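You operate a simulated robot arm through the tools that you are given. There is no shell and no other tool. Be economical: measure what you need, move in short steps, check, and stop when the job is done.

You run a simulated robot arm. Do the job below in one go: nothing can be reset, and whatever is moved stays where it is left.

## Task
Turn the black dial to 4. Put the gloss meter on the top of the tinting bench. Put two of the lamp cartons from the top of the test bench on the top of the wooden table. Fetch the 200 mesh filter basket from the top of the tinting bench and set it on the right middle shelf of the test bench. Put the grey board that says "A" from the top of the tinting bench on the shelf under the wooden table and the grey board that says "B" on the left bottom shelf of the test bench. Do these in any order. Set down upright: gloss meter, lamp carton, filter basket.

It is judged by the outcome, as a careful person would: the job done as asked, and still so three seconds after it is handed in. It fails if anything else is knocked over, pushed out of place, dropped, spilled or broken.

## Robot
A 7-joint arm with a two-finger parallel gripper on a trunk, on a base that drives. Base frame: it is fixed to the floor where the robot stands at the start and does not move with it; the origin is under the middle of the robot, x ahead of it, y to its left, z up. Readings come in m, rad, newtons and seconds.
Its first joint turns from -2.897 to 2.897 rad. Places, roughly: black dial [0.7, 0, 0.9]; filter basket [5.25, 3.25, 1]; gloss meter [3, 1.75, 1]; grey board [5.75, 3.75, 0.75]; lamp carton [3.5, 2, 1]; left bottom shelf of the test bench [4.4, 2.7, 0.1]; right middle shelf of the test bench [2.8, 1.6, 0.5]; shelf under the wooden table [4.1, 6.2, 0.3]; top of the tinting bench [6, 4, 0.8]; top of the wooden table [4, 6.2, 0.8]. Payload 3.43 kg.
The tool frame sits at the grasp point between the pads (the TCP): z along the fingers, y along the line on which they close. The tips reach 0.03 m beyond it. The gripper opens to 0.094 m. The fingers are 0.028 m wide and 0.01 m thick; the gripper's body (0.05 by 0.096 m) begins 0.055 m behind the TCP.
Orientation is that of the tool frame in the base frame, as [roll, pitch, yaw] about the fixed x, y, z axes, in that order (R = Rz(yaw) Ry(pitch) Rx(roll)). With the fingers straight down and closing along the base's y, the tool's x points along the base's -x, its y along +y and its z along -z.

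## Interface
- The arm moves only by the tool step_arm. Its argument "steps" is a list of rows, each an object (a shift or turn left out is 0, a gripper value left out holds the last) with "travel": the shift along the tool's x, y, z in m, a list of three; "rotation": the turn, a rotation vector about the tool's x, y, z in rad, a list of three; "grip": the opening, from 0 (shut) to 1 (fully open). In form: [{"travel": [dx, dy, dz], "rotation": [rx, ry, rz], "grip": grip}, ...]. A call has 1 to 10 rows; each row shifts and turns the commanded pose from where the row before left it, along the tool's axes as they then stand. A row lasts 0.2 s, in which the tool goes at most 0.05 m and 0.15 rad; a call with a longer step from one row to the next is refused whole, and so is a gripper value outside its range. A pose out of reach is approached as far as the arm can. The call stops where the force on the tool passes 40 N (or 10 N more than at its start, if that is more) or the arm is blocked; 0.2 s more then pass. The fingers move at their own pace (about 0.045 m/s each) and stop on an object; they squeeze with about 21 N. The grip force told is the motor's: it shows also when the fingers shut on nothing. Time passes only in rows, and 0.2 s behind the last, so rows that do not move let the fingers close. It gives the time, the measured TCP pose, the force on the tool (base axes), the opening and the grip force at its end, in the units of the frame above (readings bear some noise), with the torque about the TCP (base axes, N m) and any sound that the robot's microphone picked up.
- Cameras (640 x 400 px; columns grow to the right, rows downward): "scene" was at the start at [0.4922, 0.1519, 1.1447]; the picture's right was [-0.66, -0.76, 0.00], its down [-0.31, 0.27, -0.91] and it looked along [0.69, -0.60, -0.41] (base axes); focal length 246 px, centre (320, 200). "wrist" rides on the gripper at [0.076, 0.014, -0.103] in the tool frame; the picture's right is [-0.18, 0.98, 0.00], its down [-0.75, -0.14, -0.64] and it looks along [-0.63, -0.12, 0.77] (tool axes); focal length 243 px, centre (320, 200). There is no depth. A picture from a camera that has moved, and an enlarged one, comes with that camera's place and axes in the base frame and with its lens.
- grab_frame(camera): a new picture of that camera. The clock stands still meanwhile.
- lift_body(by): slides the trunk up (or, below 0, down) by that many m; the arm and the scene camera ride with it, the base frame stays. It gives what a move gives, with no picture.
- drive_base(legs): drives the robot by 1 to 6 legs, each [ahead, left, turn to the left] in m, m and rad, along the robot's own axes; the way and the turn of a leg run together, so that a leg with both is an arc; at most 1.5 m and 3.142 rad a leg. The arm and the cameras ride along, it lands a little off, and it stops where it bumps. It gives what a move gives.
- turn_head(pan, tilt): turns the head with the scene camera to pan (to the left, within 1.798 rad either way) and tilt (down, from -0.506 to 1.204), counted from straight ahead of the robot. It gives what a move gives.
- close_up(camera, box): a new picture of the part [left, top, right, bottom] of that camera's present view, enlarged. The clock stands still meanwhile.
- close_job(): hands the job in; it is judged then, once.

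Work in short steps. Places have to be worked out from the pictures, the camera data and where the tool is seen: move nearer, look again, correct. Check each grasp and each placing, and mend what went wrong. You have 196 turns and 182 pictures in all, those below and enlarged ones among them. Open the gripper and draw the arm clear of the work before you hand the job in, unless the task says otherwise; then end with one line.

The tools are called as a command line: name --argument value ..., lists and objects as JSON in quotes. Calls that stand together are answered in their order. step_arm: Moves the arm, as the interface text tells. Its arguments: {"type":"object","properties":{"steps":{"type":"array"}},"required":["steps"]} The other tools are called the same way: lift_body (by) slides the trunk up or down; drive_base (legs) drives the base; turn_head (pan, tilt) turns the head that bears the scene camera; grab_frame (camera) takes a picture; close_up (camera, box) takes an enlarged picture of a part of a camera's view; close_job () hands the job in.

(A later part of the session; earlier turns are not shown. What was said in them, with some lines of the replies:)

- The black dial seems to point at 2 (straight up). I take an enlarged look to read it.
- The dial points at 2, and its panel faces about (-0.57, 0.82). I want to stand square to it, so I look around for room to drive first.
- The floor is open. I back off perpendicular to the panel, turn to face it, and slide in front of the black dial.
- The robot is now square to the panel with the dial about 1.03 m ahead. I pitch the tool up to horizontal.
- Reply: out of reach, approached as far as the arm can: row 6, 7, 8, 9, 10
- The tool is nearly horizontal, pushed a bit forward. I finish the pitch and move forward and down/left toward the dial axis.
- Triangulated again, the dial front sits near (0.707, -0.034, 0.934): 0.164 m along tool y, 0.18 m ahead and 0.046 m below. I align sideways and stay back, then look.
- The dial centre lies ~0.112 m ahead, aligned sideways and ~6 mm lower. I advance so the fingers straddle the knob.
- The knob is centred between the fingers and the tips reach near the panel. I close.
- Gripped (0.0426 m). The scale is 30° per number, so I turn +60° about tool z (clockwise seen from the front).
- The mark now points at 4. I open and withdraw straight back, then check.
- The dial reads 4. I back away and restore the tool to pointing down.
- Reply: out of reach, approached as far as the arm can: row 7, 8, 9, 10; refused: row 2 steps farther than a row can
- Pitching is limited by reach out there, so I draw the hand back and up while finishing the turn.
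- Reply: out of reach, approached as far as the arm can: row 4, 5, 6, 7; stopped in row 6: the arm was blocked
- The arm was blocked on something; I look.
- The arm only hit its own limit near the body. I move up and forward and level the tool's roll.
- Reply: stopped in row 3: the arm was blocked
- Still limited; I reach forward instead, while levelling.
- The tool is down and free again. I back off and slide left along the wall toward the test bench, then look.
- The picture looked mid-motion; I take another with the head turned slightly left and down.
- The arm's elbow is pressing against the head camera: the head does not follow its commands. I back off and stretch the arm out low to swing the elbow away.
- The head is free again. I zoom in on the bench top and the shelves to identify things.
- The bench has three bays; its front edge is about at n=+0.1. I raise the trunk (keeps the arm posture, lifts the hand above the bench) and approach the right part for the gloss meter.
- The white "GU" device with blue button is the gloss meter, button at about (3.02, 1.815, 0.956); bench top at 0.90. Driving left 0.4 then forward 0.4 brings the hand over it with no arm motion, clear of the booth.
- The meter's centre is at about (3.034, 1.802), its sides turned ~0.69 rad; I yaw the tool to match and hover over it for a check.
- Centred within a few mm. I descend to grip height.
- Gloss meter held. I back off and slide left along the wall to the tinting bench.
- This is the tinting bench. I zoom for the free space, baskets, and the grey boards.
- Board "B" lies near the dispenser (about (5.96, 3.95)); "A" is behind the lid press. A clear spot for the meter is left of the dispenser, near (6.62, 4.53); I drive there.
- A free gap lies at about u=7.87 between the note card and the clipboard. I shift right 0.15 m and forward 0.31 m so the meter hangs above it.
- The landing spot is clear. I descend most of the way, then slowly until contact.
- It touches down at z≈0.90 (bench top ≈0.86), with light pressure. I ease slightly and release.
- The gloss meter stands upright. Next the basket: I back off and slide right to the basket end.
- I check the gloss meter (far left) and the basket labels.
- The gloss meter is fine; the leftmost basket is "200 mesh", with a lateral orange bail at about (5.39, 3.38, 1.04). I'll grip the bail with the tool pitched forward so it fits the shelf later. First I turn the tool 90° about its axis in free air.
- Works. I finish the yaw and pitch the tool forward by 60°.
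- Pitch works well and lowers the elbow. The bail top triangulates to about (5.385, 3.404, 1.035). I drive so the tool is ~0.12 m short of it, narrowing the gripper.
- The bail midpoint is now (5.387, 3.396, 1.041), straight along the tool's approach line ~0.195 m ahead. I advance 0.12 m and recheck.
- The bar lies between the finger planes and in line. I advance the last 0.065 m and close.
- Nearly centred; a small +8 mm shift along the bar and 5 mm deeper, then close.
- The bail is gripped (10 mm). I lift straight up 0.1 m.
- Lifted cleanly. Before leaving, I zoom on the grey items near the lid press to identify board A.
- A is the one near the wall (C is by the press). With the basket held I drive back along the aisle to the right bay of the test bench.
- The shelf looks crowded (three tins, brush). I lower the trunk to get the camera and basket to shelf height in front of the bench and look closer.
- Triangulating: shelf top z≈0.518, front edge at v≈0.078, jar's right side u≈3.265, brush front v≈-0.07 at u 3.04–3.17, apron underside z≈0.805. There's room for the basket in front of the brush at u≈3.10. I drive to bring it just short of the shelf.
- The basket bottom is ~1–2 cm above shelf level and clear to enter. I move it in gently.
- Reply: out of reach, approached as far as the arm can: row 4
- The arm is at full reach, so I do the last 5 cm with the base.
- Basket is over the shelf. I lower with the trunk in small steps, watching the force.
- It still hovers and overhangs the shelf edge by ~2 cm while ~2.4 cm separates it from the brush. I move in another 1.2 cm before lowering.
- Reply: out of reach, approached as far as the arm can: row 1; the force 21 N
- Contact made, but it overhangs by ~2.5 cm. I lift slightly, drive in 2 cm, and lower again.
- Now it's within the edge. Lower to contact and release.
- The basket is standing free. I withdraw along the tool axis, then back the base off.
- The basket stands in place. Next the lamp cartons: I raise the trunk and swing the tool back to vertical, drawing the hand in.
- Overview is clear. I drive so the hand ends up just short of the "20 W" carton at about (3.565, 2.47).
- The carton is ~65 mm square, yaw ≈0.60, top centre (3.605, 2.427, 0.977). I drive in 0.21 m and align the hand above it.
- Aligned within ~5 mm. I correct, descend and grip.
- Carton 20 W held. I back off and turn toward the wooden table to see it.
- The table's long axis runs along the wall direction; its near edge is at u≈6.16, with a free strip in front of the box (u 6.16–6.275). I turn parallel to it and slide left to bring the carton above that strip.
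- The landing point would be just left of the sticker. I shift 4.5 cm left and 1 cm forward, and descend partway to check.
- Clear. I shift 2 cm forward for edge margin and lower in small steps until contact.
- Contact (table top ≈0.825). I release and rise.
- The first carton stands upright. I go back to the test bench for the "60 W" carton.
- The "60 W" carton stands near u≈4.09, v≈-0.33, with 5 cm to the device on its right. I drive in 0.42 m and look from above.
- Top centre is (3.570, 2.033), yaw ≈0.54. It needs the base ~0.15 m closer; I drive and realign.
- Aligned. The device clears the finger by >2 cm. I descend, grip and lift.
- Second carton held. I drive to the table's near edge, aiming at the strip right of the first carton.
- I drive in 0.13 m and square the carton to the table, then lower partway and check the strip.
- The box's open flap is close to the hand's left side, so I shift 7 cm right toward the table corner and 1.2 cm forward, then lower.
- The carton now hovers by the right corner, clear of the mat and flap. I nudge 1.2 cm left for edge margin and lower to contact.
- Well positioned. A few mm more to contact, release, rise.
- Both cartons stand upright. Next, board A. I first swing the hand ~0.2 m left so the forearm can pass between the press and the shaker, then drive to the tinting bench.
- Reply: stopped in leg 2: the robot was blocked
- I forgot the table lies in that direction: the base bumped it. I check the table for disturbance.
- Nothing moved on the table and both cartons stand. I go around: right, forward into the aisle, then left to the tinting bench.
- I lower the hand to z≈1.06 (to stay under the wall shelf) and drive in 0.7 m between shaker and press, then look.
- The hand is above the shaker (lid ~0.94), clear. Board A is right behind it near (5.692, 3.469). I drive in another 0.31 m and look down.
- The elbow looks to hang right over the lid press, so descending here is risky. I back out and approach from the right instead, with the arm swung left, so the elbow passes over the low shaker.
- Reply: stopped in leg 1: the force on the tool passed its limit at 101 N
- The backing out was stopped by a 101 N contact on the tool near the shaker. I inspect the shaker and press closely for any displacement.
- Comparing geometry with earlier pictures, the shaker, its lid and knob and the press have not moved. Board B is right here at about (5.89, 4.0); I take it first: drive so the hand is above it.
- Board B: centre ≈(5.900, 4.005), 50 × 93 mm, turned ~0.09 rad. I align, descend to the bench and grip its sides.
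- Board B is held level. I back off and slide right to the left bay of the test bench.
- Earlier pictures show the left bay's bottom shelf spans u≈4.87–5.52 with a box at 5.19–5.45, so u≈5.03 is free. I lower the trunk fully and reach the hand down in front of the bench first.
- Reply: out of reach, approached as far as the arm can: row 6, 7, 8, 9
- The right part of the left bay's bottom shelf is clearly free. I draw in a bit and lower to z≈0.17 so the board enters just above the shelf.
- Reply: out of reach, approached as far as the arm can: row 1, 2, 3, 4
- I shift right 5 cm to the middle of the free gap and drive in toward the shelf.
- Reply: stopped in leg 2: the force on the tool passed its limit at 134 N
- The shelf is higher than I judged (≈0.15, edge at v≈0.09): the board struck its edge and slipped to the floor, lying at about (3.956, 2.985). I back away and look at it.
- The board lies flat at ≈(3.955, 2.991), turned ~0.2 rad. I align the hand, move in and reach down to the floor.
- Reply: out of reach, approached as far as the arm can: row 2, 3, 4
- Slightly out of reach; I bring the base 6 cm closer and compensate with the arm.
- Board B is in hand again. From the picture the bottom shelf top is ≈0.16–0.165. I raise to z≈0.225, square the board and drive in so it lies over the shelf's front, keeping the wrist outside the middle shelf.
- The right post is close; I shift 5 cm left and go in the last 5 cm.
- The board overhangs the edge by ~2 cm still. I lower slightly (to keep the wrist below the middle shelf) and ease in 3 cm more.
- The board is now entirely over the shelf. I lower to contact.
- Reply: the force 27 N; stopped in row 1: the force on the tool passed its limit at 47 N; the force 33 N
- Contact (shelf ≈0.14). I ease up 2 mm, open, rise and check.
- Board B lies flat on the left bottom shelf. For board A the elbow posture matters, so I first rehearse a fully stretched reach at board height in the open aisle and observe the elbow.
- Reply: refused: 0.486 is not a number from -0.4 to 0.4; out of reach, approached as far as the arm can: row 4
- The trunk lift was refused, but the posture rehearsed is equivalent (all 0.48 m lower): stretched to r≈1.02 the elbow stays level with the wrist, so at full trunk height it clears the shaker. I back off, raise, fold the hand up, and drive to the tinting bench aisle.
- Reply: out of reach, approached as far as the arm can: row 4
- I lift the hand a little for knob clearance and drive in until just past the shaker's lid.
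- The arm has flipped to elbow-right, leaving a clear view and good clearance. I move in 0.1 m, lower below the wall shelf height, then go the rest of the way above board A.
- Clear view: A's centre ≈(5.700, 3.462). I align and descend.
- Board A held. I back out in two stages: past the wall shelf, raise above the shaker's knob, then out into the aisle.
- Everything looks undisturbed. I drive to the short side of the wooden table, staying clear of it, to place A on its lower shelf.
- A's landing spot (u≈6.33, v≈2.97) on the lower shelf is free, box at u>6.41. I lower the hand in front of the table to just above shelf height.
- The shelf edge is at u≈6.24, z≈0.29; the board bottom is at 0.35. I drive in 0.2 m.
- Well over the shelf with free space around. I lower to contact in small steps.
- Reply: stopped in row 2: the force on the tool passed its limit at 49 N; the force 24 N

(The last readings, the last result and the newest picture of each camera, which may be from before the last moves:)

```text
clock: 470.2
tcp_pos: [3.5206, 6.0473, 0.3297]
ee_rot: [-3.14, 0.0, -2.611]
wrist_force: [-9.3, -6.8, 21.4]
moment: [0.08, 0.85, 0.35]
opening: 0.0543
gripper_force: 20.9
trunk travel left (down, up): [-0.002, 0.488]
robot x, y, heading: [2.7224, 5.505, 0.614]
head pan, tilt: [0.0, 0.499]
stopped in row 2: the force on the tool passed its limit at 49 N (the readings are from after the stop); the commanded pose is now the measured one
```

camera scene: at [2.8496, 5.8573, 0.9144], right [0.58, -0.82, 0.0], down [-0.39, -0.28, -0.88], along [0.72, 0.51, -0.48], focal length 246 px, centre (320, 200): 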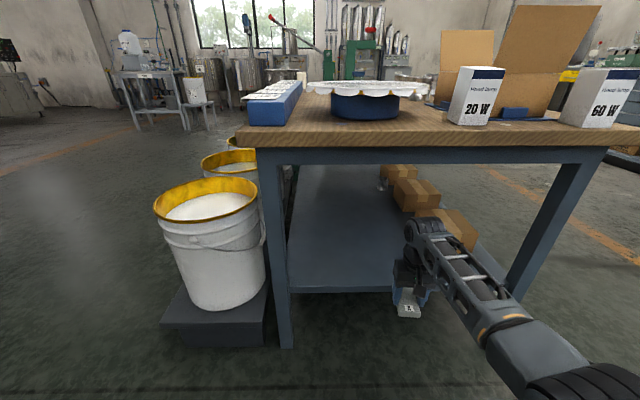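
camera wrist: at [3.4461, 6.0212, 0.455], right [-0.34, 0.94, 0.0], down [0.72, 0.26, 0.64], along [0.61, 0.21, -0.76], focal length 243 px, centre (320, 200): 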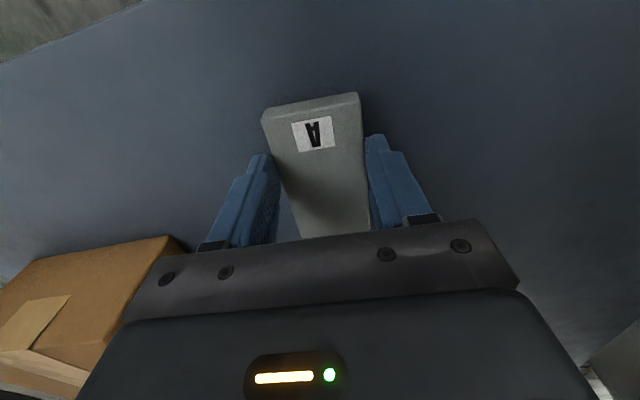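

The board met the shelf (≈0.30) and settled flat. I ease up, open, and rise to check.

step_arm --steps '[{"travel": [0, 0, -0.003]}, {"grip": 1.0}, {}, {}, {"travel": [0, 0, -0.03]}, {"travel": [0, 0, -0.03]}, {}]'

grab_frame --camera "wrist"

```text
clock: 471.8
tcp_pos: [3.5187, 6.0475, 0.3901]
ee_rot: [-3.139, 0.001, -2.612]
wrist_force: [0.6, 0.3, -0.9]
moment: [-0.04, 0.0, -0.01]
opening: 0.0938
gripper_force: 0.0
trunk travel left (down, up): [-0.002, 0.488]
robot x, y, heading: [2.7236, 5.5082, 0.622]
head pan, tilt: [0.0, 0.499]
```

```text
23 pictures are left
camera wrist: at [3.4464, 6.0214, 0.4928], right [-0.34, 0.94, 0.0], down [0.72, 0.26, 0.64], along [0.61, 0.21, -0.77], focal length 243 px, centre (320, 200)
```

wrist: 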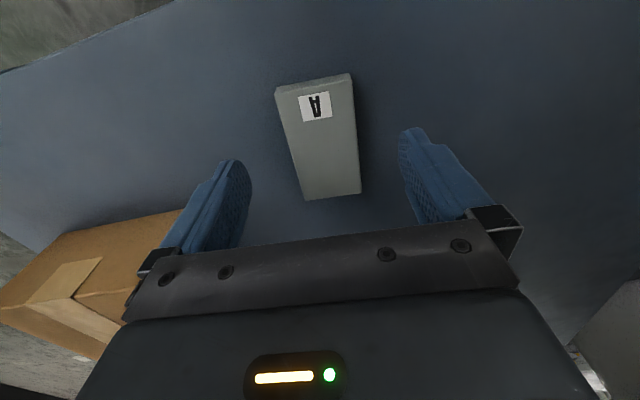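

Board A lies flat on the table's lower shelf. I back straight out and check the table.

drive_base --legs '[[-0.7, 0, 0]]'

lift_body --by 0.35

grab_frame --camera "scene"

```text
clock: 475.6
tcp_pos: [2.9464, 5.6475, 0.3916]
ee_rot: [-3.139, 0.002, -2.605]
wrist_force: [-0.1, 0.1, -0.2]
moment: [0.0, -0.03, -0.02]
opening: 0.0943
gripper_force: 0.1
trunk travel left (down, up): [-0.002, 0.488]
robot x, y, heading: [2.1529, 5.1005, 0.623]
head pan, tilt: [0.0, 0.499]
```

```text
clock: 479.0
tcp_pos: [2.9466, 5.6475, 0.7424]
ee_rot: [-3.138, 0.0, -2.603]
wrist_force: [0.8, 0.2, 0.6]
moment: [0.0, -0.01, 0.02]
opening: 0.094
gripper_force: 0.0
trunk travel left (down, up): [-0.352, 0.138]
robot x, y, heading: [2.1502, 5.1023, 0.627]
head pan, tilt: [0.0, 0.499]
```

```text
22 pictures are left
camera scene: at [2.4444, 5.5736, 1.2644], right [0.58, -0.81, 0.0], down [-0.39, -0.28, -0.88], along [0.71, 0.51, -0.48], focal length 246 px, centre (320, 200)
```

scene: 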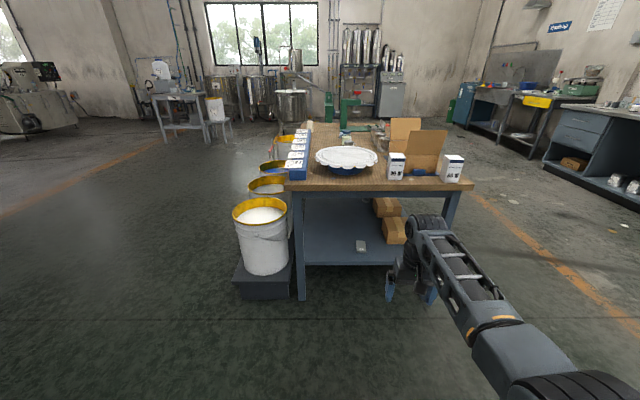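

All fine at the table. A last look at the test bench from afar: I turn right and zoom.

drive_base --legs '[[-0.3, 0, 0], [0, 0, -1.6]]'

turn_head --pan -0.2 --tilt 0.3

grab_frame --camera "scene"

```text
clock: 484.9
tcp_pos: [2.447, 4.1288, 0.7412]
ee_rot: [-3.139, 0.002, 2.095]
wrist_force: [-0.2, -0.4, 0.0]
moment: [0.03, 0.02, 0.0]
opening: 0.0941
gripper_force: 0.0
trunk travel left (down, up): [-0.352, 0.138]
robot x, y, heading: [1.9128, 4.9292, -0.96]
head pan, tilt: [0.0, 0.499]
```

```text
clock: 485.6
tcp_pos: [2.4473, 4.1282, 0.7416]
ee_rot: [-3.139, 0.001, 2.095]
wrist_force: [0.0, 0.6, -0.8]
moment: [-0.02, 0.02, 0.01]
opening: 0.0941
gripper_force: 0.0
trunk travel left (down, up): [-0.352, 0.138]
robot x, y, heading: [1.9092, 4.9294, -0.96]
head pan, tilt: [-0.201, 0.3]
```

```text
21 pictures are left
camera scene: at [2.3678, 4.6185, 1.2828], right [-0.92, -0.4, 0.0], down [-0.12, 0.27, -0.96], along [0.38, -0.88, -0.3], focal length 246 px, centre (320, 200)
```

scene: 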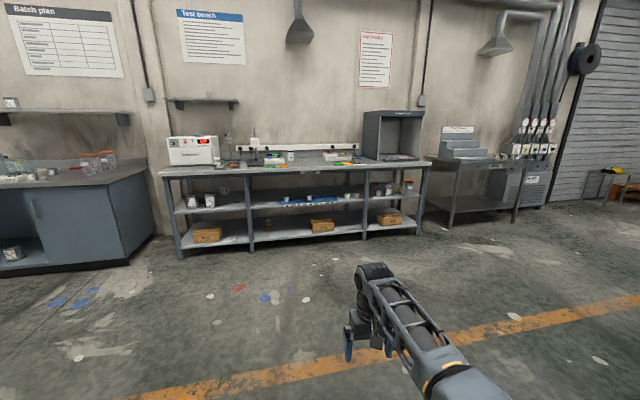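

close_up --camera "scene" --box '[150, 120, 450, 260]'

close_up --camera "scene" --box '[500, 110, 570, 165]'

```text
2.13 times, centred on (300, 190) of scene
camera zoom: at [2.3678, 4.6185, 1.2828], right [-0.92, -0.4, 0.0], down [-0.12, 0.27, -0.96], along [0.38, -0.88, -0.3], focal length 525 px, centre (363, 221)
```

zoom: 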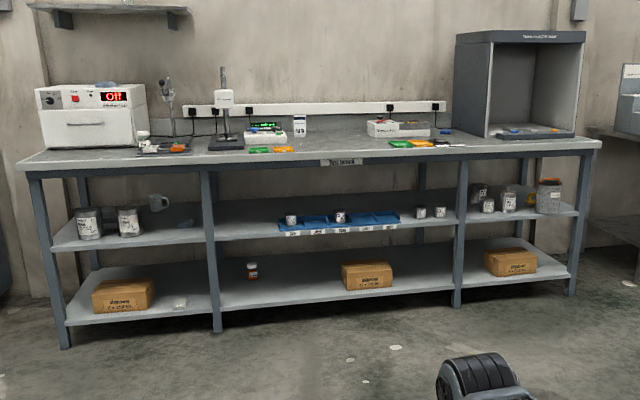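

```text
7.27 times, centred on (535, 138) of scene
camera zoom: at [2.3678, 4.6185, 1.2828], right [-0.92, -0.4, 0.0], down [-0.12, 0.27, -0.96], along [0.38, -0.88, -0.3], focal length 1790 px, centre (-1244, 654)
```

zoom: 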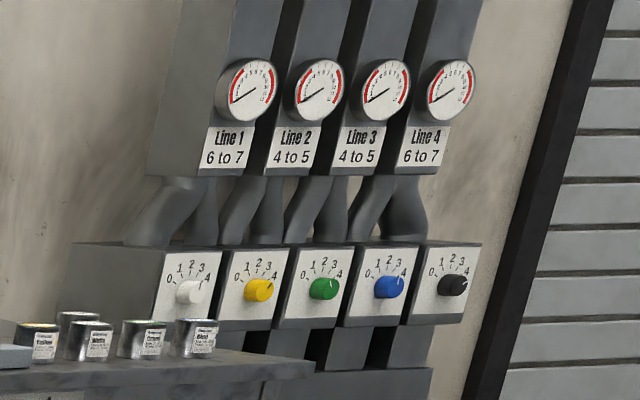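

Everything is in place: dial at 4, basket upright, board B and one remaining carton as they should be; gripper open and arm clear. I hand in.

close_job

```text
The job is handed in.
```

I finished all the items and handed the job in, with three slips on the way: board B fell to the floor once and was picked up again, the base bumped the wooden table, and a finger struck the shaker's knob; I saw nothing moved or damaged afterwards.
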